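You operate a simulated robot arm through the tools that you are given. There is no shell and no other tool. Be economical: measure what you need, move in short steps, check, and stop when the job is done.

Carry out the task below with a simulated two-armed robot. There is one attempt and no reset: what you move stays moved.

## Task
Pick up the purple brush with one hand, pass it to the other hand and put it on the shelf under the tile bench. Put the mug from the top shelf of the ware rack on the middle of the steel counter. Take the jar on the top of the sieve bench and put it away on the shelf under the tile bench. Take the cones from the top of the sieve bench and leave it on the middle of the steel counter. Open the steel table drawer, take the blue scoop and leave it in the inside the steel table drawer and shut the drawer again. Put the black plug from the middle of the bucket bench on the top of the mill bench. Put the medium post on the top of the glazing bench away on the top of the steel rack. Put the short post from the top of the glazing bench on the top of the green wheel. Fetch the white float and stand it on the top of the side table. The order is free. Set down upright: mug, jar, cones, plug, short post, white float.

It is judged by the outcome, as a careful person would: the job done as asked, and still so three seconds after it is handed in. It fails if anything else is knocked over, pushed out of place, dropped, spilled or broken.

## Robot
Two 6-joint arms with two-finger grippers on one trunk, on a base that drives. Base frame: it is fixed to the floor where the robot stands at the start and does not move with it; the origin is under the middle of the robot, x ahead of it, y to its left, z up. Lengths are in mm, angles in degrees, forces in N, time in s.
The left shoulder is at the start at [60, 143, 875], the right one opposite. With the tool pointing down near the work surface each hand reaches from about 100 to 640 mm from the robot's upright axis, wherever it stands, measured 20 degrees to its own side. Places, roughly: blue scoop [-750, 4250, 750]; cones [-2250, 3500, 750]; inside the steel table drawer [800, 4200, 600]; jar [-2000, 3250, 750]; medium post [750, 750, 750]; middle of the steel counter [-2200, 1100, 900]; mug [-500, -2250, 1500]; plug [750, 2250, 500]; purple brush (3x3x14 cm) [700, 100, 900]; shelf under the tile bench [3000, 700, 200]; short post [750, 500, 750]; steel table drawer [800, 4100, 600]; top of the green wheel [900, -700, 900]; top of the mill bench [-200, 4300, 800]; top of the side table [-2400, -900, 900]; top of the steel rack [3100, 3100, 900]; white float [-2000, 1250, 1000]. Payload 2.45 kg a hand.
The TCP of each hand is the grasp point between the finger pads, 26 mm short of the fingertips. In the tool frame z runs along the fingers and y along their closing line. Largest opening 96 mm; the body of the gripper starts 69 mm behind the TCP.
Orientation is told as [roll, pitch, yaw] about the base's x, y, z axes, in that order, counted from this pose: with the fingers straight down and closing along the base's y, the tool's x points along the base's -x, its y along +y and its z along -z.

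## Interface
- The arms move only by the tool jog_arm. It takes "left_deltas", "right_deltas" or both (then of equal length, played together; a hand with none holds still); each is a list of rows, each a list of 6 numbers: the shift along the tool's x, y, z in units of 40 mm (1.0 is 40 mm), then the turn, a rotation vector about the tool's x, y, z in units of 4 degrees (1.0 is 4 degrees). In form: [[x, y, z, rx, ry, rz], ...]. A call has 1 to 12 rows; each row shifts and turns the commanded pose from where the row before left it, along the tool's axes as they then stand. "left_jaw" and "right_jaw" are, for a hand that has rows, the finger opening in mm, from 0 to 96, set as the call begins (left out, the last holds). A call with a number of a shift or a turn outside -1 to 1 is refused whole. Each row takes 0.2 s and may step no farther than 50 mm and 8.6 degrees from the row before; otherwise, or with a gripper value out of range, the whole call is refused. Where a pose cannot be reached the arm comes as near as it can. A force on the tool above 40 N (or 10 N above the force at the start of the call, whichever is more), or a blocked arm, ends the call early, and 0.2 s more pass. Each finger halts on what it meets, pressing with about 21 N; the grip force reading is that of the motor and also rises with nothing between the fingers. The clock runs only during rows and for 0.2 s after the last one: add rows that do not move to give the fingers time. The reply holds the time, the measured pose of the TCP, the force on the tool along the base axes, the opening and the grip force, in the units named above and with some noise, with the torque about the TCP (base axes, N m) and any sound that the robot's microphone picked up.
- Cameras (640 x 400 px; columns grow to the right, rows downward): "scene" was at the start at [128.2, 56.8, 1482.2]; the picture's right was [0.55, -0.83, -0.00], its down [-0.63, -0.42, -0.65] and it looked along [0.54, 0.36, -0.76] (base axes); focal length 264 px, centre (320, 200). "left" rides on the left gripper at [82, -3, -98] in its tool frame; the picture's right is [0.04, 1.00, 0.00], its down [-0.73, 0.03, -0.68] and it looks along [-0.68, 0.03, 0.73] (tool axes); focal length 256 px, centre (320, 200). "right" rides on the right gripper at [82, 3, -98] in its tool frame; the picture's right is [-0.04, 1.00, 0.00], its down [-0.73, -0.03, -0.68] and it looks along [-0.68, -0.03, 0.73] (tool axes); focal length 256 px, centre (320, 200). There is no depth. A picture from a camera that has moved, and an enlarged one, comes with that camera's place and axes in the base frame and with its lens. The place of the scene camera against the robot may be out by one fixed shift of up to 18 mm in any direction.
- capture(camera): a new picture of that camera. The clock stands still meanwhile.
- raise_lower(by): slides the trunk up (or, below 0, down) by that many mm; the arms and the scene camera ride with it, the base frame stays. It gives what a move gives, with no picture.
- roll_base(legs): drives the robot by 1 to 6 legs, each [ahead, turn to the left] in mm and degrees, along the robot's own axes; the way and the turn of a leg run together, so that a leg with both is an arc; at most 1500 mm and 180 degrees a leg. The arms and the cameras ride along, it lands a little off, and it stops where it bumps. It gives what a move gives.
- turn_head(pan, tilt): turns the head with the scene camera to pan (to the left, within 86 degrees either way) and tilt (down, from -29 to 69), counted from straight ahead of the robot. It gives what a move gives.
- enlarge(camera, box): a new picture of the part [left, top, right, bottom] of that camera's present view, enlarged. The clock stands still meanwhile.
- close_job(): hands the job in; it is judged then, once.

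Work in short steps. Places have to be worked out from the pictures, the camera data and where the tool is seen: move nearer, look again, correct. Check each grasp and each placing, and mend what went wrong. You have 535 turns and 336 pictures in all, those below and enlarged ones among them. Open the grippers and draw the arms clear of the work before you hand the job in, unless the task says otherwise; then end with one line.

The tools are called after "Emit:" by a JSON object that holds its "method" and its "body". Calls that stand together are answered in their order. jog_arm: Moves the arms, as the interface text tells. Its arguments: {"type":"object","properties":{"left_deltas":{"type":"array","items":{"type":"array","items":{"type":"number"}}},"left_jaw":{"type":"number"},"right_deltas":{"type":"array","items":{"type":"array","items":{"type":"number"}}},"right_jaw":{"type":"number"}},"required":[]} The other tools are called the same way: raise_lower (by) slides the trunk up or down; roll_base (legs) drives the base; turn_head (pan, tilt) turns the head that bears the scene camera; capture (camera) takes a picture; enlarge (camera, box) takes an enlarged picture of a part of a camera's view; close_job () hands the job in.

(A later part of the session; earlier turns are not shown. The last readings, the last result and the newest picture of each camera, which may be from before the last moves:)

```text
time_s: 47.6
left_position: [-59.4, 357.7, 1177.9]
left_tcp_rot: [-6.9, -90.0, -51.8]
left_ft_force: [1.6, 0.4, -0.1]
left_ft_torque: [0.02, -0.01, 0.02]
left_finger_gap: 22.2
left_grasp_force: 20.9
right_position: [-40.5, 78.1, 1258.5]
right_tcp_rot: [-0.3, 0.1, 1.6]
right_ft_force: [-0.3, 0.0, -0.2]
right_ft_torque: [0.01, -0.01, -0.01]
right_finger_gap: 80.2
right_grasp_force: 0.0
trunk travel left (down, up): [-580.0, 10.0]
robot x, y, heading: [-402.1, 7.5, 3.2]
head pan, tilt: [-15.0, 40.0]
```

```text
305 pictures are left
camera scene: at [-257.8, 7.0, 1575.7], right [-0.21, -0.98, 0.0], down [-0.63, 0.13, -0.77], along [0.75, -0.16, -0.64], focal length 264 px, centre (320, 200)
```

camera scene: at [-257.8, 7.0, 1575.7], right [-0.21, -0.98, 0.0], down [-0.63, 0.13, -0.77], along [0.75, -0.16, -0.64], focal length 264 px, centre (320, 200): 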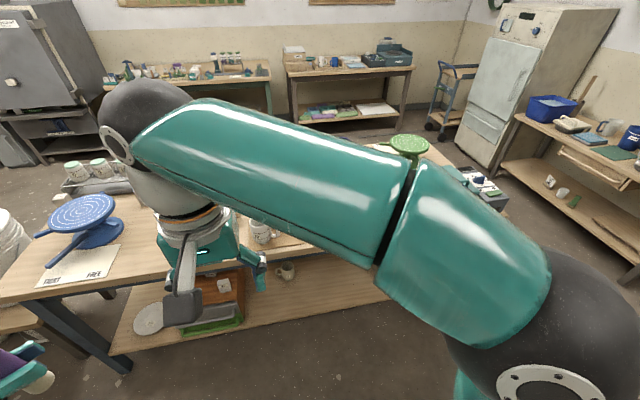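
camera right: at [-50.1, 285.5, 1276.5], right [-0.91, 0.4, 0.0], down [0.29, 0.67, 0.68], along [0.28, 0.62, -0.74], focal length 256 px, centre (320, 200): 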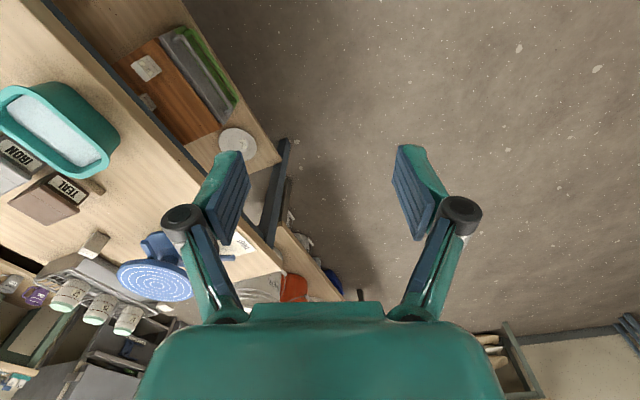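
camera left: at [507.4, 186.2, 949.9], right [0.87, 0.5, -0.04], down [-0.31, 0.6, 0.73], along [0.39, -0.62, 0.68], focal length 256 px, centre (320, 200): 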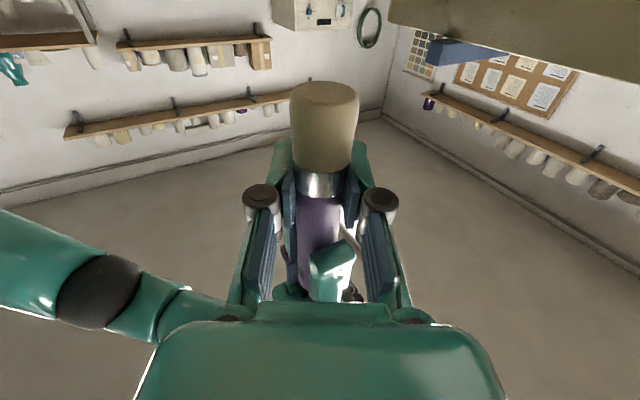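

I need an unobstructed view of the bench: there is a mug visible on the low shelf I must identify.

Emit:
{"method": "capture", "body": {"camera": "right"}}

Emit:
{"method": "turn_head", "body": {"pan": 5, "tilt": 50}}

Emit:
{"method": "capture", "body": {"camera": "scene"}}

```text
304 pictures are left
camera right: at [-122.3, 78.5, 1357.2], right [0.01, 1.0, -0.01], down [0.74, 0.0, 0.68], along [0.68, -0.01, -0.74], focal length 256 px, centre (320, 200)
```

right: 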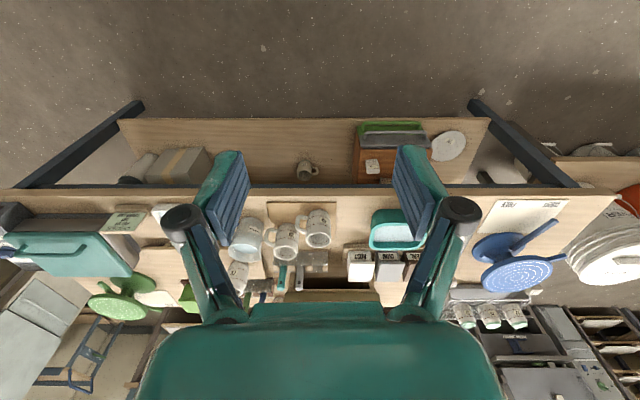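

```text
time_s: 48.4
left_position: [-59.1, 359.0, 1178.7]
left_tcp_rot: [-9.6, -90.0, -49.0]
left_ft_force: [-0.6, 0.0, -1.0]
left_ft_torque: [-0.02, 0.02, 0.01]
left_finger_gap: 22.0
left_grasp_force: 21.4
right_position: [-39.9, 78.5, 1257.9]
right_tcp_rot: [-0.3, 0.1, 1.8]
right_ft_force: [0.4, 0.8, -0.7]
right_ft_torque: [-0.03, 0.02, 0.0]
right_finger_gap: 80.0
right_grasp_force: 0.1
trunk travel left (down, up): [-580.0, 10.0]
robot x, y, heading: [-407.0, 7.7, 2.9]
head pan, tilt: [5.0, 50.0]
```

```text
303 pictures are left
camera scene: at [-264.7, 35.4, 1561.6], right [0.14, -0.99, 0.0], down [-0.76, -0.11, -0.64], along [0.64, 0.09, -0.77], focal length 264 px, centre (320, 200)
```

scene: 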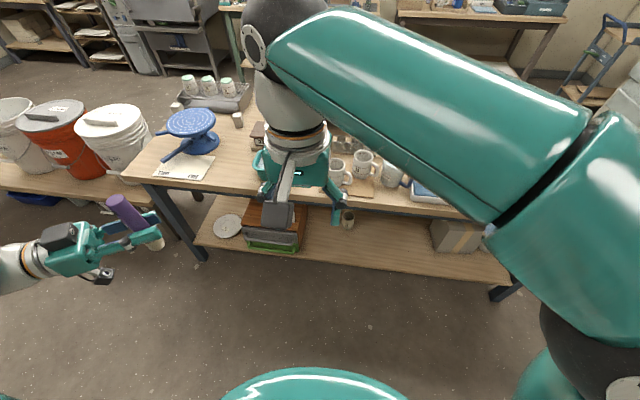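

All bench items are intact (that mug is simply stored on the shelf). With safe distance now, turn left, drive 720 mm along the bench, and turn back.

Emit:
{"method": "roll_base", "body": {"legs": [[0, 87], [720, 0], [0, -90]]}}

Emit:
{"method": "turn_head", "body": {"pan": 0, "tilt": 45}}

Emit:
{"method": "capture", "body": {"camera": "scene"}}

Emit:
{"method": "capture", "body": {"camera": "right"}}

```text
time_s: 52.0
left_position: [-607.2, 459.2, 1178.3]
left_tcp_rot: [-138.1, -89.8, 148.1]
left_ft_force: [0.1, 0.3, -1.2]
left_ft_torque: [-0.02, -0.04, 0.01]
left_finger_gap: 22.3
left_grasp_force: 20.9
right_position: [-339.4, 374.3, 1258.4]
right_tcp_rot: [-0.4, 0.1, 70.4]
right_ft_force: [-0.5, 0.5, 0.2]
right_ft_torque: [-0.01, -0.1, 0.02]
right_finger_gap: 80.1
right_grasp_force: 0.2
trunk travel left (down, up): [-580.0, 10.0]
robot x, y, heading: [-367.5, -1.6, 73.0]
head pan, tilt: [5.0, 50.0]
stopped in leg 1: the robot was blocked; the commanded pose is now the measured one
```

```text
time_s: 52.6
left_position: [-604.2, 458.4, 1180.5]
left_tcp_rot: [26.6, -89.9, -16.5]
left_ft_force: [-0.3, 0.9, -1.3]
left_ft_torque: [0.04, 0.01, 0.04]
left_finger_gap: 22.3
left_grasp_force: 21.4
right_position: [-335.3, 374.3, 1260.5]
right_tcp_rot: [-0.2, 0.0, 70.3]
right_ft_force: [0.6, 0.2, -0.3]
right_ft_torque: [-0.01, 0.02, -0.03]
right_finger_gap: 80.0
right_grasp_force: 0.1
trunk travel left (down, up): [-580.0, 10.0]
robot x, y, heading: [-369.5, -3.7, 73.2]
head pan, tilt: [0.0, 45.0]
```

```text
302 pictures are left
camera scene: at [-322.6, 146.0, 1568.4], right [0.96, -0.29, 0.0], down [-0.21, -0.68, -0.71], along [0.2, 0.68, -0.71], focal length 264 px, centre (320, 200)
```

scene: 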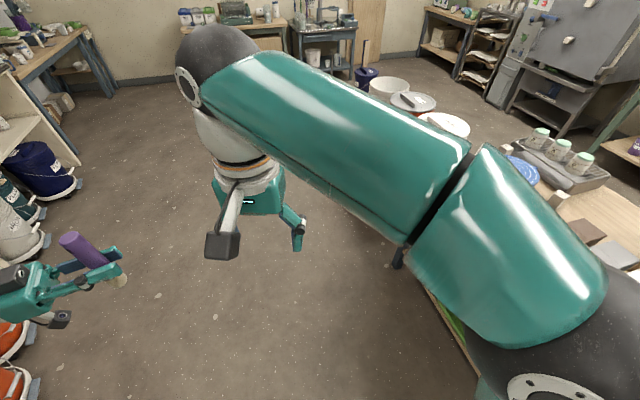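

```text
301 pictures are left
camera right: at [-365.4, 298.4, 1358.6], right [-0.93, 0.37, 0.0], down [0.27, 0.68, 0.68], along [0.25, 0.63, -0.73], focal length 256 px, centre (320, 200)
```

right: 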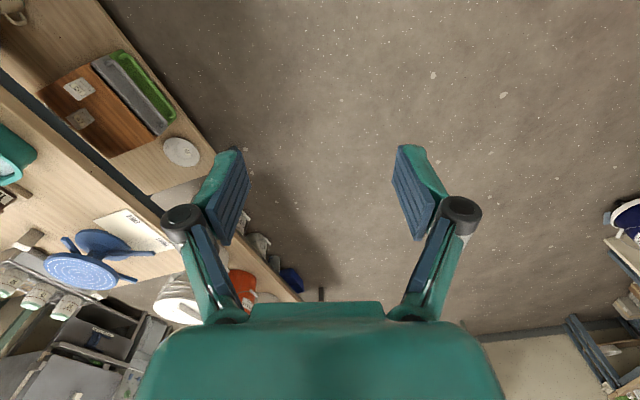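

Each turn stopped after ~70° even in open space, so it's likely a limit of single turns, not contact. I'll use smaller turns.

Emit:
{"method": "roll_base", "body": {"legs": [[0, 17], [720, 0], [0, -45], [0, -45]]}}

Emit:
{"method": "capture", "body": {"camera": "right"}}

```text
time_s: 61.6
left_position: [-117.2, 1193.4, 1181.0]
left_tcp_rot: [13.1, -89.7, -59.2]
left_ft_force: [0.5, -0.6, 0.4]
left_ft_torque: [-0.02, -0.01, -0.01]
left_finger_gap: 22.2
left_grasp_force: 20.6
right_position: [-38.6, 921.8, 1261.5]
right_tcp_rot: [0.1, 0.1, 14.3]
right_ft_force: [0.1, -1.3, 0.4]
right_ft_torque: [0.07, 0.04, 0.0]
right_finger_gap: 79.9
right_grasp_force: 0.1
trunk travel left (down, up): [-580.0, 10.0]
robot x, y, heading: [-384.7, 782.2, 16.0]
head pan, tilt: [0.0, 45.0]
stopped in leg 4: the robot was blocked; the commanded pose is now the measured one
```

```text
300 pictures are left
camera right: at [-117.5, 905.0, 1359.5], right [-0.21, 0.98, 0.0], down [0.72, 0.15, 0.68], along [0.66, 0.14, -0.73], focal length 256 px, centre (320, 200)
```

right: 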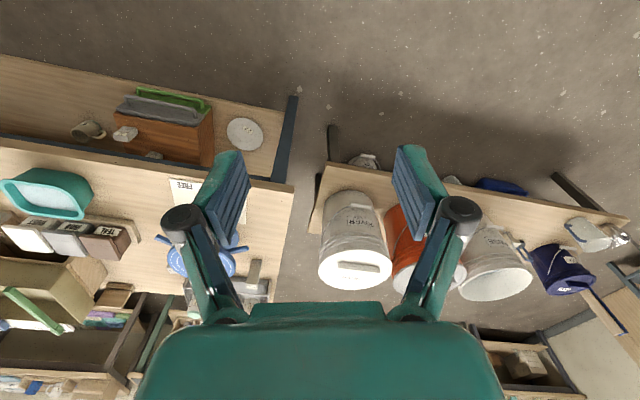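

Emit:
{"method": "roll_base", "body": {"legs": [[0, -16]]}}

```text
time_s: 63.0
left_position: [-15.8, 1107.7, 1180.4]
left_tcp_rot: [2.1, -89.9, -64.0]
left_ft_force: [-0.7, 0.3, 0.1]
left_ft_torque: [0.0, 0.0, 0.02]
left_finger_gap: 22.1
left_grasp_force: 20.8
right_position: [-12.3, 825.9, 1260.9]
right_tcp_rot: [-0.2, 0.1, -1.4]
right_ft_force: [-1.1, -0.3, -0.1]
right_ft_torque: [0.01, 0.02, -0.03]
right_finger_gap: 79.7
right_grasp_force: 0.1
trunk travel left (down, up): [-580.0, 10.0]
robot x, y, heading: [-384.5, 790.0, 0.5]
head pan, tilt: [0.0, 45.0]
```

Now facing the bench at y=790. Drive forward 490 mm.

Emit:
{"method": "roll_base", "body": {"legs": [[490, 0]]}}

Emit:
{"method": "capture", "body": {"camera": "right"}}

Emit:
{"method": "capture", "body": {"camera": "scene"}}

```text
time_s: 65.9
left_position: [462.4, 1110.9, 1180.1]
left_tcp_rot: [-18.6, -90.0, -43.3]
left_ft_force: [0.6, 0.0, -0.8]
left_ft_torque: [0.01, 0.03, -0.02]
left_finger_gap: 22.0
left_grasp_force: 20.6
right_position: [465.3, 829.4, 1260.9]
right_tcp_rot: [-0.2, 0.1, -1.2]
right_ft_force: [-1.9, -0.7, 0.8]
right_ft_torque: [-0.02, -0.01, -0.01]
right_finger_gap: 80.2
right_grasp_force: 0.0
trunk travel left (down, up): [-580.0, 10.0]
robot x, y, heading: [90.4, 791.7, 0.2]
head pan, tilt: [0.0, 45.0]
```

```text
299 pictures are left
camera right: at [384.5, 834.1, 1359.5], right [0.06, 1.0, 0.0], down [0.73, -0.04, 0.68], along [0.68, -0.05, -0.74], focal length 256 px, centre (320, 200)
```

right: 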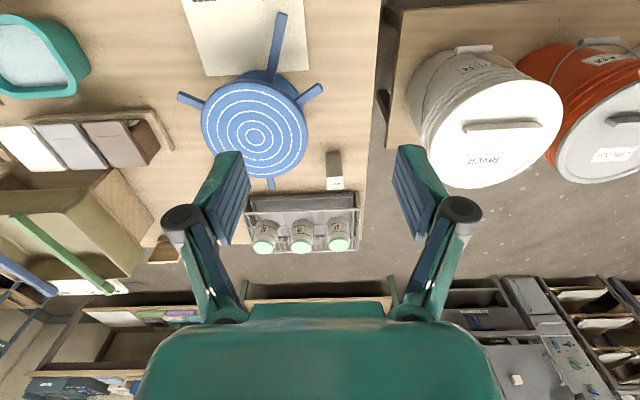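

```text
298 pictures are left
camera scene: at [239.2, 805.7, 1568.4], right [0.01, -1.0, 0.0], down [-0.71, 0.0, -0.71], along [0.71, 0.0, -0.71], focal length 264 px, centre (320, 200)
```

scene: 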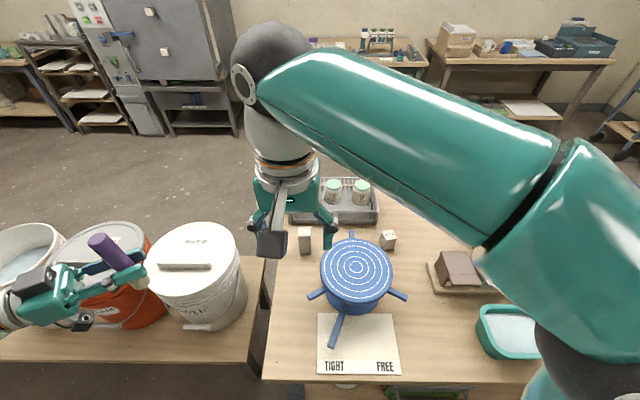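

Zoom on the second post's label.

Emit:
{"method": "enlarge", "body": {"camera": "right", "box": [190, 140, 390, 265]}}

Emit:
{"method": "enlarge", "body": {"camera": "scene", "box": [260, 170, 440, 283]}}

```text
3.20 times, centred on (290, 202) of right
camera zoom: at [384.5, 834.1, 1359.5], right [0.06, 1.0, 0.0], down [0.73, -0.04, 0.68], along [0.68, -0.05, -0.74], focal length 819 px, centre (416, 192)
```

zoom: 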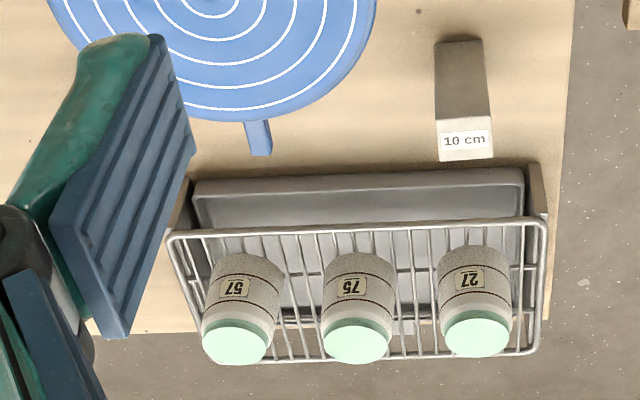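

```text
3.54 times, centred on (350, 226) of scene
camera zoom: at [239.2, 805.7, 1568.4], right [0.01, -1.0, 0.0], down [-0.71, 0.0, -0.71], along [0.71, 0.0, -0.71], focal length 936 px, centre (214, 106)
```

zoom: 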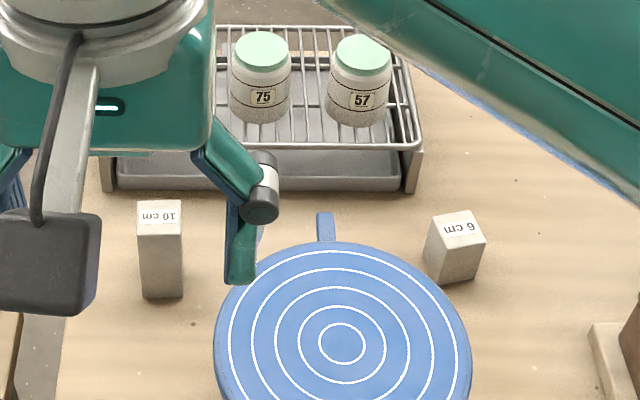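

Labels: 10 cm (medium) at ≈(795,843), 6 cm (short) at ≈(805,568) turned ~16°. The short one is best reached from the right of the wheel, so I reposition to y≈400.

Emit:
{"method": "roll_base", "body": {"legs": [[-400, 0], [0, -45], [0, -45], [390, 0]]}}

Emit:
{"method": "roll_base", "body": {"legs": [[0, 45], [0, 45]]}}

```text
time_s: 72.7
left_position: [43.6, 465.4, 1183.3]
left_tcp_rot: [9.5, -89.7, -153.1]
left_ft_force: [-1.0, 0.1, 0.3]
left_ft_torque: [0.03, -0.03, 0.02]
left_finger_gap: 22.2
left_grasp_force: 20.9
right_position: [-233.2, 422.6, 1262.6]
right_tcp_rot: [-0.1, 0.0, -83.0]
right_ft_force: [-0.5, -0.5, -0.8]
right_ft_torque: [0.04, -0.06, 0.01]
right_finger_gap: 80.0
right_grasp_force: 0.1
trunk travel left (down, up): [-580.0, 10.0]
robot x, y, heading: [-280.0, 796.8, -82.4]
head pan, tilt: [0.0, 45.0]
stopped in leg 3: the robot was blocked; the commanded pose is now the measured one
```

```text
time_s: 76.9
left_position: [132.3, 1015.7, 1181.6]
left_tcp_rot: [-97.5, -89.8, 27.7]
left_ft_force: [-0.5, 1.2, -0.6]
left_ft_torque: [-0.04, 0.0, 0.0]
left_finger_gap: 22.0
left_grasp_force: 21.0
right_position: [96.1, 739.2, 1262.8]
right_tcp_rot: [-0.4, 0.2, -9.2]
right_ft_force: [0.0, 0.7, -1.2]
right_ft_torque: [-0.12, 0.01, -0.04]
right_finger_gap: 79.8
right_grasp_force: 0.2
trunk travel left (down, up): [-580.0, 10.0]
robot x, y, heading: [-283.7, 751.2, -7.6]
head pan, tilt: [0.0, 45.0]
stopped in leg 2: the robot was blocked; the commanded pose is now the measured one
```

Large turn sums get blocked; I'll use one diagonal move: turn −37°, drive 480, then turn back in a separate call.

Emit:
{"method": "roll_base", "body": {"legs": [[0, -37], [460, 0]]}}

Emit:
{"method": "roll_base", "body": {"legs": [[0, 44]]}}

Emit:
{"method": "capture", "body": {"camera": "scene"}}

```text
time_s: 81.6
left_position: [517.9, 432.4, 1182.9]
left_tcp_rot: [22.6, -90.0, -127.6]
left_ft_force: [-0.8, 1.7, 0.0]
left_ft_torque: [0.02, 0.01, 0.04]
left_finger_gap: 22.3
left_grasp_force: 20.8
right_position: [325.4, 225.5, 1265.1]
right_tcp_rot: [-0.4, 0.1, -44.7]
right_ft_force: [0.1, 1.2, -0.2]
right_ft_torque: [-0.03, -0.03, 0.02]
right_finger_gap: 80.1
right_grasp_force: 0.2
trunk travel left (down, up): [-580.0, 10.0]
robot x, y, heading: [30.1, 462.5, -45.0]
head pan, tilt: [0.0, 45.0]
stopped in leg 2: the robot was blocked; the commanded pose is now the measured one
```

```text
time_s: 84.2
left_position: [408.6, 772.3, 1183.9]
left_tcp_rot: [-31.8, -89.8, -30.0]
left_ft_force: [0.4, 0.5, -0.5]
left_ft_torque: [-0.01, -0.03, 0.02]
left_finger_gap: 22.1
left_grasp_force: 21.0
right_position: [412.0, 490.2, 1262.3]
right_tcp_rot: [-0.2, 0.1, -1.2]
right_ft_force: [-0.8, 0.1, 0.2]
right_ft_torque: [-0.01, 0.02, 0.01]
right_finger_gap: 79.9
right_grasp_force: 0.2
trunk travel left (down, up): [-580.0, 10.0]
robot x, y, heading: [35.1, 432.5, -2.2]
head pan, tilt: [0.0, 45.0]
```

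```text
295 pictures are left
camera scene: at [178.8, 441.2, 1568.4], right [-0.04, -1.0, 0.0], down [-0.71, 0.03, -0.71], along [0.71, -0.03, -0.71], focal length 264 px, centre (320, 200)
```

scene: 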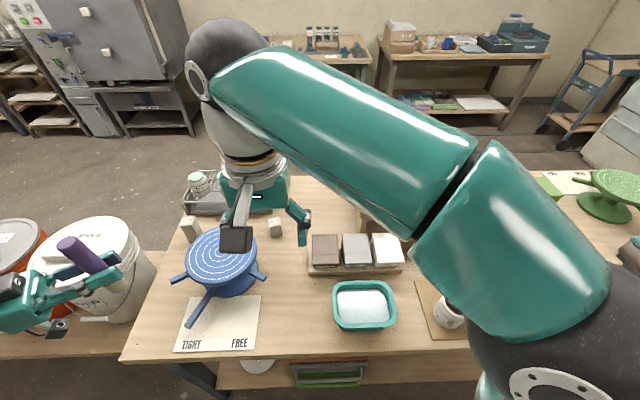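

Forward 80 mm, and begin tilting the right hand (pitch −35°, yaw +16°) while moving it toward the short post.

Emit:
{"method": "roll_base", "body": {"legs": [[75, 2]]}}

Emit:
{"method": "jog_arm", "body": {"right_deltas": [[-0.5, 0.1, 0.7, 0, -1, -0.5], [-0.5, 0.1, 0.7, 0, -1, -0.5], [-0.5, 0.1, 0.7, 0, -1, -0.5], [-0.5, 0.1, 0.7, 0, -1, -0.5], [-0.5, 0.1, 0.7, 0, -1, -0.5], [-0.5, 0.1, 0.7, 0, -1, -0.5], [-0.5, 0.1, 0.7, 0, -1, -0.5], [-0.5, 0.1, 0.7, 0, -1, -0.5]], "right_jaw": 80}}

Emit:
{"method": "capture", "body": {"camera": "right"}}

```text
time_s: 85.3
left_position: [477.6, 783.8, 1183.8]
left_tcp_rot: [-57.6, -89.7, -2.5]
left_ft_force: [1.3, 0.3, -0.9]
left_ft_torque: [-0.03, -0.01, -0.03]
left_finger_gap: 22.1
left_grasp_force: 20.4
right_position: [488.4, 502.4, 1262.0]
right_tcp_rot: [-0.3, 0.3, 0.6]
right_ft_force: [0.4, 0.5, 0.1]
right_ft_torque: [-0.04, 0.07, -0.02]
right_finger_gap: 79.9
right_grasp_force: 0.0
trunk travel left (down, up): [-580.0, 10.0]
robot x, y, heading: [113.6, 428.8, 0.0]
head pan, tilt: [0.0, 45.0]
```

```text
time_s: 87.1
left_position: [475.1, 783.2, 1182.8]
left_tcp_rot: [-43.6, -89.7, -16.3]
left_ft_force: [-0.1, -0.4, -1.0]
left_ft_torque: [0.01, 0.0, 0.02]
left_finger_gap: 21.8
left_grasp_force: 20.9
right_position: [687.1, 555.7, 1085.3]
right_tcp_rot: [-5.4, -31.4, 18.5]
right_ft_force: [0.2, 0.1, 0.5]
right_ft_torque: [0.02, -0.01, 0.03]
right_finger_gap: 80.0
right_grasp_force: 0.1
trunk travel left (down, up): [-580.0, 10.0]
robot x, y, heading: [111.4, 427.9, 0.4]
head pan, tilt: [0.0, 45.0]
```

```text
294 pictures are left
camera right: at [568.6, 529.5, 1126.5], right [-0.24, 0.97, -0.06], down [0.25, 0.12, 0.96], along [0.94, 0.21, -0.27], focal length 256 px, centre (320, 200)
```

right: 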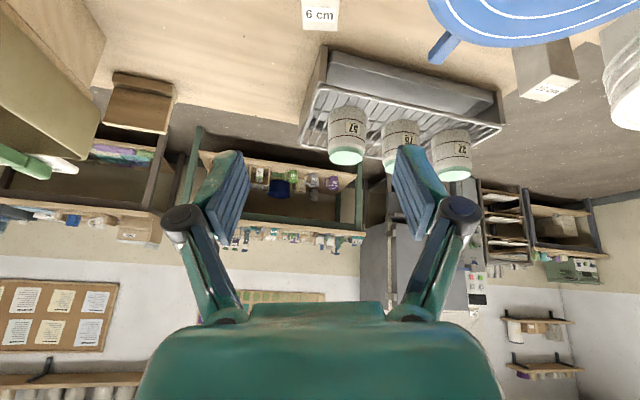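

Two-view triangulation puts the short post top at (780,564,859), bench ≈800; the medium post at (757,842), top ≈903. Move to a pre-grasp and level the closing axis.

Emit:
{"method": "jog_arm", "body": {"right_deltas": [[0, 0, 0, -0.7, 0, 0], [0, 0, 0, -0.65, 0, 0], [0.255, -0.11, 0.95, 0, 0, 0], [0.255, -0.11, 0.95, 0, 0, 0], [0.255, -0.11, 0.95, 0, 0, 0], [0.255, -0.11, 0.95, 0, 0, 0], [0.255, -0.11, 0.95, 0, 0, 0], [0, 0, 0, 0, 0, 0]], "right_jaw": 68}}

Emit:
{"method": "capture", "body": {"camera": "right"}}

```text
time_s: 88.9
left_position: [473.5, 782.4, 1184.2]
left_tcp_rot: [-27.3, -89.9, -32.7]
left_ft_force: [0.2, -0.6, -1.6]
left_ft_torque: [0.0, 0.0, 0.01]
left_finger_gap: 21.8
left_grasp_force: 21.0
right_position: [747.4, 554.5, 899.8]
right_tcp_rot: [0.1, -31.3, 18.7]
right_ft_force: [-0.4, 0.3, 0.0]
right_ft_torque: [-0.02, 0.01, 0.0]
right_finger_gap: 67.8
right_grasp_force: 0.0
trunk travel left (down, up): [-580.0, 10.0]
robot x, y, heading: [110.5, 429.4, -0.1]
head pan, tilt: [0.0, 45.0]
```

```text
293 pictures are left
camera right: at [632.1, 519.9, 940.6], right [-0.28, 0.96, 0.02], down [0.27, 0.06, 0.96], along [0.92, 0.28, -0.28], focal length 256 px, centre (320, 200)
```

right: 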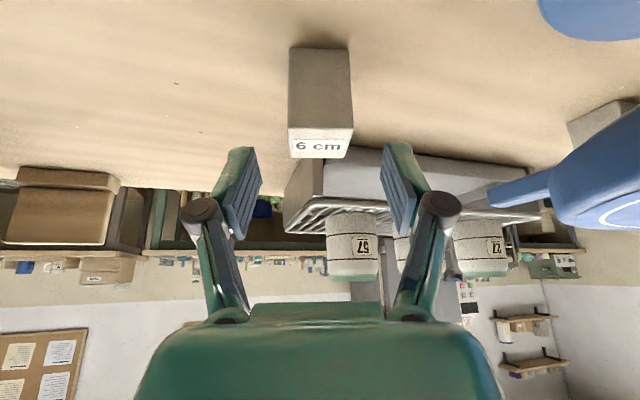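

Aligned. Advance to (772,563,836) and close.

Emit:
{"method": "jog_arm", "body": {"right_deltas": [[0.135, 0, 0.57, 0, 0, 0], [0.135, 0, 0.57, 0, 0, 0], [0, 0, 0.55, 0, 0, 0]]}}

Emit:
{"method": "jog_arm", "body": {"right_deltas": [[0, 0, 0, 0, 0, 0], [0, 0, 0, 0, 0, 0], [0, 0, 0, 0, 0, 0]], "right_jaw": 10}}

Emit:
{"method": "capture", "body": {"camera": "right"}}

```text
time_s: 89.7
left_position: [474.3, 782.6, 1184.0]
left_tcp_rot: [-40.3, -89.8, -19.7]
left_ft_force: [0.2, -0.7, -1.4]
left_ft_torque: [0.01, -0.03, -0.03]
left_finger_gap: 22.1
left_grasp_force: 20.6
right_position: [770.8, 561.9, 831.6]
right_tcp_rot: [0.0, -31.2, 18.5]
right_ft_force: [0.6, -0.5, -1.5]
right_ft_torque: [-0.02, 0.04, 0.0]
right_finger_gap: 67.9
right_grasp_force: 0.1
trunk travel left (down, up): [-580.0, 10.0]
robot x, y, heading: [109.9, 429.1, -0.2]
head pan, tilt: [0.0, 45.0]
```

```text
time_s: 90.5
left_position: [472.9, 783.4, 1183.8]
left_tcp_rot: [-34.0, -89.8, -25.9]
left_ft_force: [0.7, -0.8, 0.1]
left_ft_torque: [-0.02, 0.01, 0.0]
left_finger_gap: 22.2
left_grasp_force: 20.9
right_position: [770.8, 561.7, 832.3]
right_tcp_rot: [0.0, -31.1, 18.5]
right_ft_force: [-0.4, -0.5, 1.4]
right_ft_torque: [0.03, 0.05, 0.0]
right_finger_gap: 39.4
right_grasp_force: 20.9
trunk travel left (down, up): [-580.0, 10.0]
robot x, y, heading: [111.0, 429.5, 0.0]
head pan, tilt: [0.0, 45.0]
```

```text
292 pictures are left
camera right: at [655.2, 525.8, 874.5], right [-0.28, 0.96, 0.02], down [0.27, 0.06, 0.96], along [0.92, 0.28, -0.28], focal length 256 px, centre (320, 200)
```

right: 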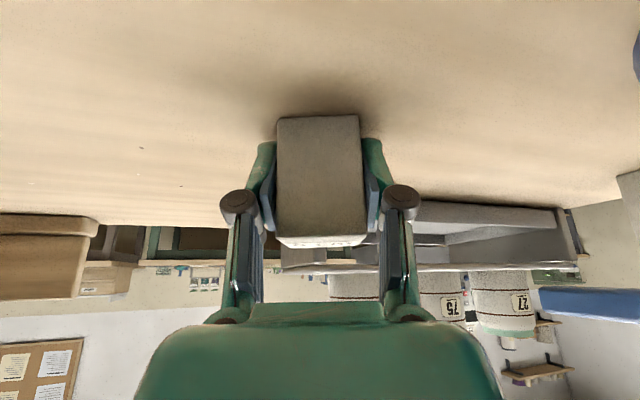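

Gripped (39 mm). Lift 200 mm vertically, then back off.

Emit:
{"method": "jog_arm", "body": {"right_deltas": [[-0.517, 0, -0.857, 0, 0, 0], [-0.517, 0, -0.857, 0, 0, 0], [-0.517, 0, -0.857, 0, 0, 0], [-0.517, 0, -0.857, 0, 0, 0], [-0.517, 0, -0.857, 0, 0, 0], [0.6, 0, -0.7, 0, 0, 0], [0.6, 0, -0.7, 0, 0, 0], [0.6, 0, -0.7, 0, 0, 0], [0.6, 0, -0.7, 0, 0, 0]]}}

Emit:
{"method": "roll_base", "body": {"legs": [[-350, 0]]}}

Emit:
{"method": "capture", "body": {"camera": "right"}}

```text
time_s: 92.5
left_position: [472.0, 782.5, 1183.7]
left_tcp_rot: [-15.4, -89.9, -44.6]
left_ft_force: [-0.1, 0.3, -0.6]
left_ft_torque: [0.0, 0.01, 0.05]
left_finger_gap: 22.1
left_grasp_force: 21.4
right_position: [633.2, 513.4, 1082.9]
right_tcp_rot: [0.0, -31.2, 18.5]
right_ft_force: [-0.7, -0.6, -2.1]
right_ft_torque: [-0.02, 0.0, 0.0]
right_finger_gap: 39.7
right_grasp_force: 21.4
trunk travel left (down, up): [-580.0, 10.0]
robot x, y, heading: [111.5, 429.7, 0.4]
head pan, tilt: [0.0, 45.0]
```

```text
time_s: 94.7
left_position: [125.5, 785.1, 1185.1]
left_tcp_rot: [-27.2, -89.9, -32.0]
left_ft_force: [-1.1, -0.3, 0.7]
left_ft_torque: [0.02, 0.02, -0.01]
left_finger_gap: 22.0
left_grasp_force: 21.5
right_position: [290.3, 518.8, 1082.9]
right_tcp_rot: [0.0, -31.1, 19.3]
right_ft_force: [-0.1, -0.7, -1.7]
right_ft_torque: [0.0, -0.01, 0.01]
right_finger_gap: 39.5
right_grasp_force: 20.5
trunk travel left (down, up): [-580.0, 10.0]
robot x, y, heading: [-232.6, 428.0, 0.7]
head pan, tilt: [0.0, 45.0]
```

```text
291 pictures are left
camera right: at [175.5, 481.7, 1124.7], right [-0.3, 0.95, 0.02], down [0.27, 0.06, 0.96], along [0.92, 0.29, -0.28], focal length 256 px, centre (320, 200)
```

right: 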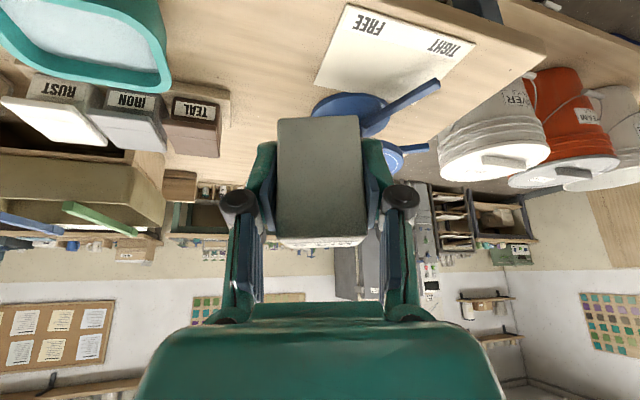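

Drive along the aisle to the right side of the bench (y≈−560), in small turns.

Emit:
{"method": "roll_base", "body": {"legs": [[0, -45]]}}

Emit:
{"method": "roll_base", "body": {"legs": [[0, -45], [950, 0]]}}

Emit:
{"method": "roll_base", "body": {"legs": [[0, 45]]}}

```text
time_s: 97.5
left_position: [276.3, 417.2, 1183.4]
left_tcp_rot: [-39.4, -89.8, -65.9]
left_ft_force: [0.1, 0.1, -1.8]
left_ft_torque: [0.04, -0.03, 0.0]
left_finger_gap: 21.9
left_grasp_force: 20.5
right_position: [197.3, 113.5, 1083.2]
right_tcp_rot: [-0.1, -31.2, -26.8]
right_ft_force: [0.0, 0.2, -2.5]
right_ft_torque: [0.05, 0.03, 0.01]
right_finger_gap: 39.4
right_grasp_force: 21.5
trunk travel left (down, up): [-580.0, 10.0]
robot x, y, heading: [-211.2, 448.8, -44.9]
head pan, tilt: [0.0, 45.0]
```

```text
time_s: 104.8
left_position: [115.2, -865.6, 1184.3]
left_tcp_rot: [-37.0, -89.8, -112.7]
left_ft_force: [0.2, 0.4, -0.6]
left_ft_torque: [0.02, 0.01, -0.02]
left_finger_gap: 22.2
left_grasp_force: 20.8
right_position: [-152.3, -1025.9, 1083.3]
right_tcp_rot: [0.0, -31.2, -71.4]
right_ft_force: [0.0, -0.5, -1.5]
right_ft_torque: [0.01, 0.02, 0.01]
right_finger_gap: 39.7
right_grasp_force: 21.0
trunk travel left (down, up): [-580.0, 10.0]
robot x, y, heading: [-216.7, -502.8, -89.3]
head pan, tilt: [0.0, 45.0]
```

```text
time_s: 107.6
left_position: [276.3, -522.5, 1185.3]
left_tcp_rot: [-35.2, -89.8, -69.3]
left_ft_force: [-0.1, 0.1, -0.6]
left_ft_torque: [-0.01, 0.02, -0.02]
left_finger_gap: 22.3
left_grasp_force: 21.2
right_position: [202.3, -827.6, 1084.1]
right_tcp_rot: [0.1, -31.2, -26.0]
right_ft_force: [0.4, -0.4, -2.1]
right_ft_torque: [0.02, 0.0, 0.04]
right_finger_gap: 39.6
right_grasp_force: 20.6
trunk travel left (down, up): [-580.0, 10.0]
robot x, y, heading: [-233.7, -522.8, -44.7]
head pan, tilt: [0.0, 45.0]
```

Emit:
{"method": "roll_base", "body": {"legs": [[0, 44]]}}

Emit:
{"method": "capture", "body": {"camera": "scene"}}

Emit:
{"method": "capture", "body": {"camera": "right"}}

```text
time_s: 110.2
left_position: [141.2, -175.9, 1186.2]
left_tcp_rot: [-30.8, -89.8, -30.8]
left_ft_force: [0.3, -0.2, 0.1]
left_ft_torque: [0.0, -0.03, -0.04]
left_finger_gap: 21.9
left_grasp_force: 21.0
right_position: [294.4, -449.5, 1084.0]
right_tcp_rot: [0.0, -31.1, 16.8]
right_ft_force: [-0.1, 0.6, -1.8]
right_ft_torque: [0.01, 0.01, 0.0]
right_finger_gap: 39.5
right_grasp_force: 20.7
trunk travel left (down, up): [-580.0, 10.0]
robot x, y, heading: [-233.9, -551.1, -2.1]
head pan, tilt: [0.0, 45.0]
```

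```text
290 pictures are left
camera scene: at [-88.0, -543.8, 1568.4], right [-0.04, -1.0, 0.0], down [-0.71, 0.03, -0.71], along [0.71, -0.03, -0.71], focal length 264 px, centre (320, 200)
```

scene: 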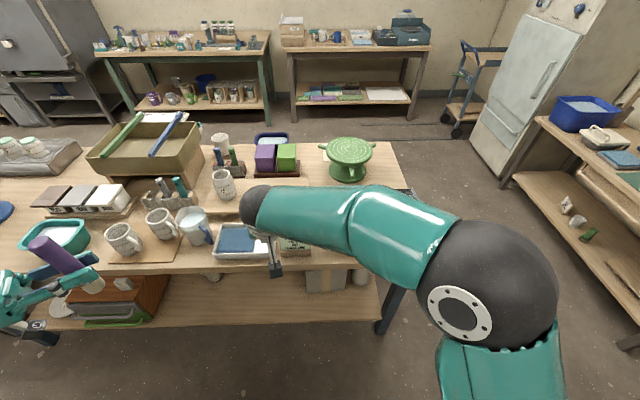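

```text
289 pictures are left
camera right: at [177.2, -481.5, 1125.9], right [-0.26, 0.97, 0.02], down [0.27, 0.05, 0.96], along [0.93, 0.25, -0.28], focal length 256 px, centre (320, 200)
```

right: 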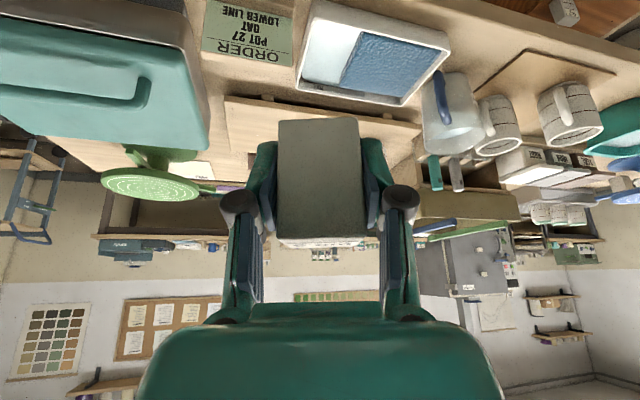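

Wheel centre is around (755,−690), top z≈940. Drive forward 335 and look closer.

Emit:
{"method": "roll_base", "body": {"legs": [[335, 2]]}}

Emit:
{"method": "capture", "body": {"camera": "right"}}

Emit:
{"method": "capture", "body": {"camera": "scene"}}

```text
time_s: 112.4
left_position: [465.1, -172.6, 1186.1]
left_tcp_rot: [-33.3, -89.9, -26.6]
left_ft_force: [0.8, 0.3, 0.0]
left_ft_torque: [-0.02, 0.02, -0.01]
left_finger_gap: 22.1
left_grasp_force: 21.0
right_position: [625.5, -441.0, 1084.3]
right_tcp_rot: [0.1, -31.1, 18.6]
right_ft_force: [0.2, -0.2, -1.9]
right_ft_torque: [0.0, 0.04, 0.0]
right_finger_gap: 39.7
right_grasp_force: 20.3
trunk travel left (down, up): [-580.0, 10.0]
robot x, y, heading: [100.4, -560.6, -0.4]
head pan, tilt: [0.0, 45.0]
```

```text
288 pictures are left
camera right: at [510.6, -476.3, 1126.2], right [-0.29, 0.96, 0.02], down [0.27, 0.06, 0.96], along [0.92, 0.28, -0.28], focal length 256 px, centre (320, 200)
```

right: 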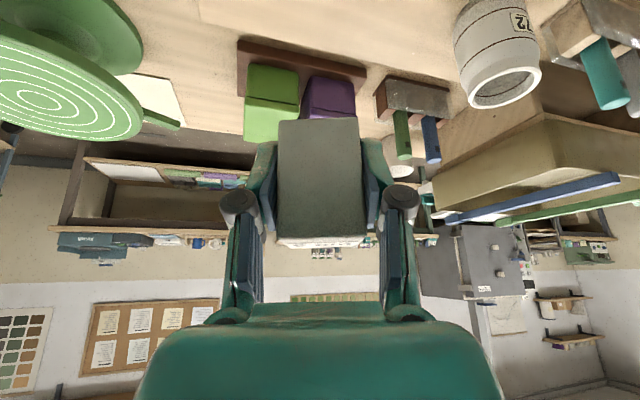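

```text
287 pictures are left
camera scene: at [247.8, -547.3, 1568.4], right [-0.01, -1.0, 0.0], down [-0.71, 0.0, -0.71], along [0.71, 0.0, -0.71], focal length 264 px, centre (320, 200)
```

scene: 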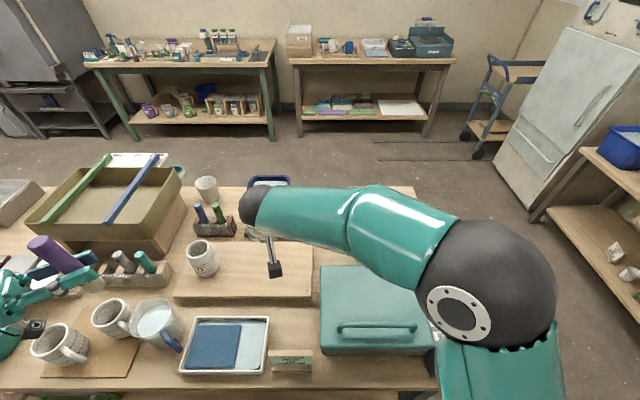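

Triangulated wheel top: (887,−739,899). Creep 20 mm forward and swing the hand over the wheel at z≈1020.

Emit:
{"method": "roll_base", "body": {"legs": [[20, 0]]}}

Emit:
{"method": "jog_arm", "body": {"right_deltas": [[-0.17, -0.875, 0.29, 0, 0, 0], [-0.17, -0.875, 0.29, 0, 0, 0], [-0.17, -0.875, 0.29, 0, 0, 0], [-0.17, -0.875, 0.29, 0, 0, 0], [-0.17, -0.875, 0.29, 0, 0, 0], [-0.17, -0.875, 0.29, 0, 0, 0], [-0.17, -0.875, 0.29, 0, 0, 0], [-0.17, -0.875, 0.29, 0, 0, 0], [-0.17, -0.875, 0.29, 0, 0, 0], [-0.17, -0.875, 0.29, 0, 0, 0], [0, 0, 0, 0, 0, 0]]}}

Emit:
{"method": "capture", "body": {"camera": "right"}}

Emit:
{"method": "capture", "body": {"camera": "scene"}}

```text
time_s: 113.2
left_position: [486.0, -173.5, 1185.3]
left_tcp_rot: [-33.2, -89.8, -26.6]
left_ft_force: [0.5, -0.1, -0.7]
left_ft_torque: [-0.02, -0.02, -0.04]
left_finger_gap: 22.0
left_grasp_force: 20.3
right_position: [645.4, -441.5, 1084.4]
right_tcp_rot: [-0.1, -31.1, 18.5]
right_ft_force: [0.4, -0.2, -2.1]
right_ft_torque: [0.01, 0.04, 0.03]
right_finger_gap: 39.5
right_grasp_force: 21.4
trunk travel left (down, up): [-580.0, 10.0]
robot x, y, heading: [122.0, -564.7, -0.3]
head pan, tilt: [0.0, 45.0]
```

```text
time_s: 115.6
left_position: [485.6, -173.3, 1187.2]
left_tcp_rot: [-25.2, -89.8, -34.7]
left_ft_force: [0.1, 0.2, -0.5]
left_ft_torque: [0.0, 0.0, 0.06]
left_finger_gap: 22.0
left_grasp_force: 21.1
right_position: [872.3, -736.2, 1024.5]
right_tcp_rot: [0.1, -31.1, 18.6]
right_ft_force: [-0.4, -0.7, -1.2]
right_ft_torque: [-0.04, 0.01, -0.01]
right_finger_gap: 39.8
right_grasp_force: 20.7
trunk travel left (down, up): [-580.0, 10.0]
robot x, y, heading: [116.4, -558.9, -0.4]
head pan, tilt: [0.0, 45.0]
```

```text
286 pictures are left
camera right: at [757.2, -770.7, 1066.0], right [-0.29, 0.96, 0.02], down [0.27, 0.06, 0.96], along [0.92, 0.28, -0.28], focal length 256 px, centre (320, 200)
```

right: 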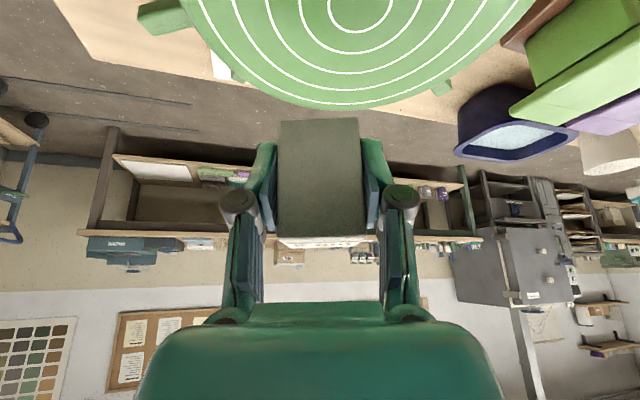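

```text
285 pictures are left
camera scene: at [266.7, -547.4, 1568.5], right [-0.01, -1.0, 0.0], down [-0.71, 0.0, -0.71], along [0.71, 0.0, -0.71], focal length 264 px, centre (320, 200)
```

scene: 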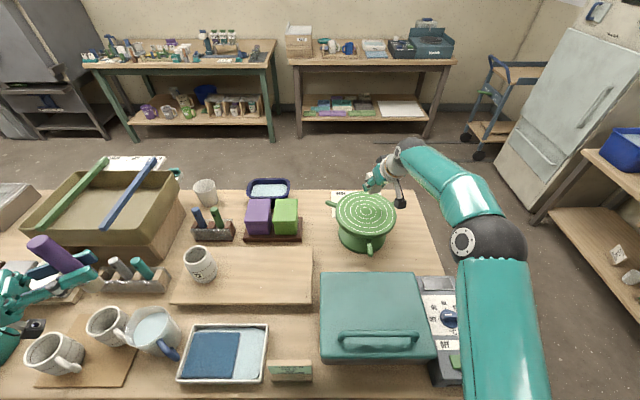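

Wheel centre is nearer (868,−706). Shift 30 mm in y and lower 60 mm.

Emit:
{"method": "jog_arm", "body": {"right_deltas": [[0.335, 0.375, 0.675, 0, 0, 0], [0.335, 0.375, 0.675, 0, 0, 0], [0, 0, 0, 0, 0, 0]]}}

Emit:
{"method": "capture", "body": {"camera": "right"}}

Emit:
{"method": "enlarge", "body": {"camera": "scene", "box": [300, 130, 460, 260]}}

```text
time_s: 116.4
left_position: [484.8, -172.5, 1187.6]
left_tcp_rot: [-24.5, -89.9, -35.4]
left_ft_force: [0.3, -0.5, -0.5]
left_ft_torque: [-0.04, 0.03, -0.05]
left_finger_gap: 22.0
left_grasp_force: 21.0
right_position: [864.9, -707.3, 961.8]
right_tcp_rot: [0.2, -31.2, 18.5]
right_ft_force: [1.0, -0.5, -1.5]
right_ft_torque: [-0.02, 0.0, -0.01]
right_finger_gap: 39.6
right_grasp_force: 21.0
trunk travel left (down, up): [-580.0, 10.0]
robot x, y, heading: [119.2, -561.8, -0.7]
head pan, tilt: [0.0, 45.0]
```

```text
284 pictures are left
camera right: at [749.0, -742.0, 1003.2], right [-0.28, 0.96, 0.02], down [0.27, 0.06, 0.96], along [0.92, 0.28, -0.28], focal length 256 px, centre (320, 200)
```

right: 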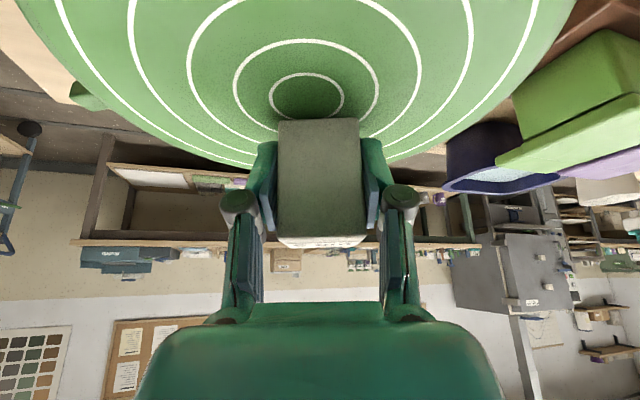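

```text
3.08 times, centred on (380, 195) of scene
camera zoom: at [267.3, -547.8, 1568.5], right [-0.01, -1.0, 0.0], down [-0.71, 0.0, -0.71], along [0.71, 0.0, -0.71], focal length 813 px, centre (135, 215)
```

zoom: 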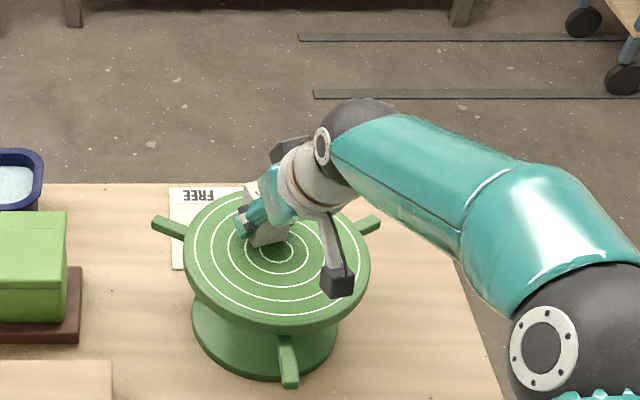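

Post is above the wheel centre. Lower by 25 mm, then in fine steps watching the force.

Emit:
{"method": "jog_arm", "body": {"right_deltas": [[0.13, 0, 0.214, 0, 0, 0], [0.13, 0, 0.214, 0, 0, 0], [0.065, 0, 0.107, 0, 0, 0]]}}

Emit:
{"method": "jog_arm", "body": {"right_deltas": [[0.04, 0, 0.064, 0, 0, 0]]}}

Emit:
{"method": "jog_arm", "body": {"right_deltas": [[0.04, 0, 0.064, 0, 0, 0]]}}

Emit:
{"method": "capture", "body": {"camera": "right"}}

```text
time_s: 117.3
left_position: [484.7, -171.5, 1188.2]
left_tcp_rot: [5.6, -89.9, -65.5]
left_ft_force: [-0.2, 0.3, -0.5]
left_ft_torque: [0.03, -0.02, -0.03]
left_finger_gap: 22.0
left_grasp_force: 21.3
right_position: [868.4, -708.1, 948.2]
right_tcp_rot: [-0.3, -32.8, 18.5]
right_ft_force: [-5.6, 1.7, 13.5]
right_ft_torque: [0.33, 0.27, 0.1]
right_finger_gap: 39.7
right_grasp_force: 20.9
trunk travel left (down, up): [-580.0, 10.0]
robot x, y, heading: [123.8, -562.5, -0.5]
head pan, tilt: [0.0, 45.0]
stopped in row 3 (right hand): the force on the tool passed its limit at 42 N (the readings are from after the stop); the commanded pose is now the measured one
```

```text
time_s: 117.7
left_position: [483.0, -172.6, 1188.6]
left_tcp_rot: [44.4, -90.1, -104.2]
left_ft_force: [-0.5, -0.7, -0.6]
left_ft_torque: [0.02, 0.02, 0.03]
left_finger_gap: 22.0
left_grasp_force: 21.1
right_position: [870.6, -707.6, 949.3]
right_tcp_rot: [-0.5, -33.1, 18.4]
right_ft_force: [-2.7, -1.2, 26.2]
right_ft_torque: [0.47, 0.33, 0.12]
right_finger_gap: 39.7
right_grasp_force: 20.5
trunk travel left (down, up): [-580.0, 10.0]
robot x, y, heading: [122.3, -560.7, -0.3]
head pan, tilt: [0.0, 45.0]
```

```text
time_s: 118.1
left_position: [480.5, -172.3, 1189.9]
left_tcp_rot: [69.6, -89.9, -129.5]
left_ft_force: [0.0, 0.2, -1.0]
left_ft_torque: [0.01, -0.02, 0.0]
left_finger_gap: 21.9
left_grasp_force: 21.0
right_position: [870.5, -706.2, 950.2]
right_tcp_rot: [-0.7, -33.3, 18.5]
right_ft_force: [-1.3, 1.7, 35.3]
right_ft_torque: [0.66, 0.31, 0.21]
right_finger_gap: 39.7
right_grasp_force: 21.3
trunk travel left (down, up): [-580.0, 10.0]
robot x, y, heading: [124.3, -561.0, -0.2]
head pan, tilt: [0.0, 45.0]
```

```text
282 pictures are left
camera right: at [752.0, -741.8, 987.2], right [-0.28, 0.96, 0.01], down [0.23, 0.06, 0.97], along [0.93, 0.28, -0.24], focal length 256 px, centre (320, 200)
```

right: 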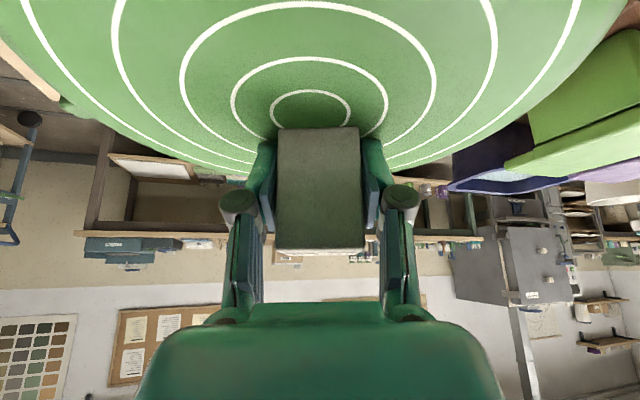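

Contact made (35 N). Relieve upward a few mm with pitch restored, then open.

Emit:
{"method": "jog_arm", "body": {"right_deltas": [[-0.03, 0, -0.05, 0, 0.25, 0], [-0.03, 0, -0.05, 0, 0.25, 0]]}}

```text
time_s: 118.7
left_position: [483.2, -170.9, 1187.8]
left_tcp_rot: [-26.5, -89.8, -33.3]
left_ft_force: [-0.7, -0.3, -1.0]
left_ft_torque: [0.0, 0.0, 0.01]
left_finger_gap: 22.0
left_grasp_force: 21.4
right_position: [868.0, -706.7, 950.5]
right_tcp_rot: [-0.5, -31.1, 18.5]
right_ft_force: [8.7, 7.2, 24.5]
right_ft_torque: [0.7, -0.46, -0.12]
right_finger_gap: 39.9
right_grasp_force: 21.0
trunk travel left (down, up): [-580.0, 10.0]
robot x, y, heading: [123.3, -559.1, -0.5]
head pan, tilt: [0.0, 45.0]
```

Emit:
{"method": "jog_arm", "body": {"right_deltas": [[-0.03, 0, -0.05, 0, 0, 0]]}}

```text
time_s: 119.1
left_position: [484.4, -172.0, 1187.2]
left_tcp_rot: [-26.1, -89.9, -33.9]
left_ft_force: [0.6, 0.3, 0.0]
left_ft_torque: [0.01, -0.01, -0.02]
left_finger_gap: 22.2
left_grasp_force: 21.1
right_position: [870.2, -706.2, 948.4]
right_tcp_rot: [-0.6, -30.8, 18.5]
right_ft_force: [7.2, 5.4, 19.1]
right_ft_torque: [0.54, -0.49, -0.1]
right_finger_gap: 39.7
right_grasp_force: 21.2
trunk travel left (down, up): [-580.0, 10.0]
robot x, y, heading: [121.2, -561.2, -0.3]
head pan, tilt: [0.0, 45.0]
```

Emit:
{"method": "jog_arm", "body": {"right_deltas": [[-0.03, 0, -0.05, 0, 0, 0], [0, 0, 0, 0, 0, 0]]}}

Emit:
{"method": "jog_arm", "body": {"right_deltas": [[0, 0, 0, 0, 0, 0], [0, 0, 0, 0, 0, 0]], "right_jaw": 62}}

Emit:
{"method": "capture", "body": {"camera": "right"}}

```text
time_s: 119.7
left_position: [484.8, -172.5, 1187.2]
left_tcp_rot: [-24.3, -89.8, -35.7]
left_ft_force: [-0.7, 0.2, -1.1]
left_ft_torque: [0.0, 0.01, -0.01]
left_finger_gap: 22.0
left_grasp_force: 21.0
right_position: [869.4, -707.2, 949.8]
right_tcp_rot: [-0.4, -30.4, 18.5]
right_ft_force: [5.5, 3.8, 12.0]
right_ft_torque: [0.2, -0.49, 0.03]
right_finger_gap: 39.7
right_grasp_force: 21.1
trunk travel left (down, up): [-580.0, 10.0]
robot x, y, heading: [121.5, -560.6, -0.2]
head pan, tilt: [0.0, 45.0]
```

```text
time_s: 120.3
left_position: [485.2, -171.9, 1187.6]
left_tcp_rot: [-22.9, -89.8, -37.0]
left_ft_force: [0.1, 0.2, -0.6]
left_ft_torque: [0.0, -0.01, -0.02]
left_finger_gap: 22.2
left_grasp_force: 20.4
right_position: [867.3, -709.6, 947.2]
right_tcp_rot: [-0.2, -30.2, 18.6]
right_ft_force: [0.5, 0.3, 0.2]
right_ft_torque: [0.0, 0.01, 0.02]
right_finger_gap: 62.0
right_grasp_force: 0.1
trunk travel left (down, up): [-580.0, 10.0]
robot x, y, heading: [119.0, -563.3, -0.2]
head pan, tilt: [0.0, 45.0]
```

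```text
281 pictures are left
camera right: at [753.7, -742.8, 991.7], right [-0.28, 0.96, 0.02], down [0.29, 0.07, 0.96], along [0.92, 0.27, -0.3], focal length 256 px, centre (320, 200)
```

right: 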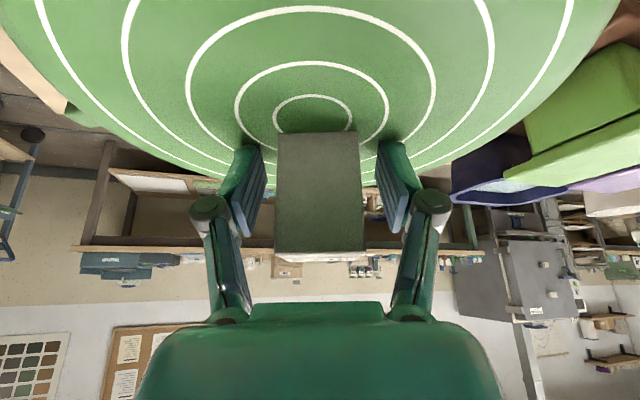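

Post stands on the wheel. Withdraw along the finger axis.

Emit:
{"method": "jog_arm", "body": {"right_deltas": [[0, 0, -0.5, 0, 0, 0], [0, 0, -0.9, 0, 0, 0], [0, 0, -0.9, 0, 0, 0], [0, 0, -0.9, 0, 0, 0], [0.3, 0.3, -0.8, 0, 0, 0], [0.3, 0.5, -0.7, 0, 0, 0], [0.3, 0.5, -0.6, 0, 0, 0], [0.3, 0.5, -0.5, 0, 0, 0]]}}

Emit:
{"method": "capture", "body": {"camera": "scene"}}

Emit:
{"method": "capture", "body": {"camera": "right"}}

```text
time_s: 122.1
left_position: [484.5, -172.8, 1187.8]
left_tcp_rot: [-13.7, -89.9, -46.4]
left_ft_force: [-1.3, 0.0, -0.5]
left_ft_torque: [0.01, 0.02, -0.02]
left_finger_gap: 22.3
left_grasp_force: 21.2
right_position: [694.3, -685.9, 1123.6]
right_tcp_rot: [-0.3, -30.4, 18.6]
right_ft_force: [0.0, 0.1, 0.1]
right_ft_torque: [-0.01, -0.02, 0.0]
right_finger_gap: 61.9
right_grasp_force: 0.0
trunk travel left (down, up): [-580.0, 10.0]
robot x, y, heading: [119.2, -559.5, -0.4]
head pan, tilt: [0.0, 45.0]
```

```text
280 pictures are left
camera scene: at [265.8, -547.5, 1568.6], right [-0.01, -1.0, 0.0], down [-0.71, 0.0, -0.71], along [0.71, 0.0, -0.71], focal length 264 px, centre (320, 200)
```

scene: 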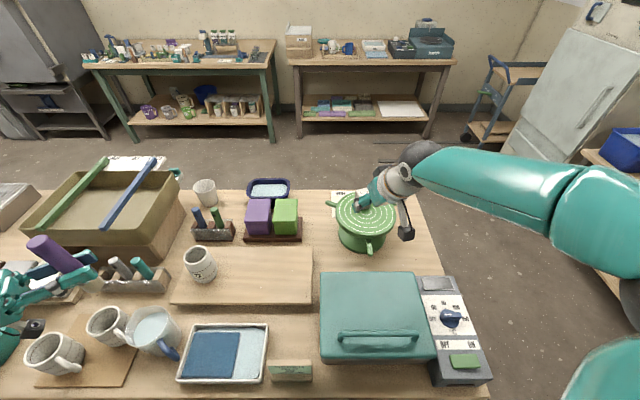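

```text
279 pictures are left
camera right: at [579.6, -721.1, 1168.4], right [-0.28, 0.96, 0.02], down [0.28, 0.07, 0.96], along [0.92, 0.27, -0.29], focal length 256 px, centre (320, 200)
```

right: 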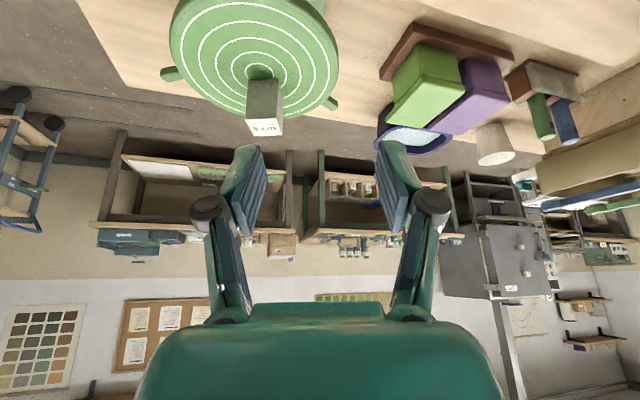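

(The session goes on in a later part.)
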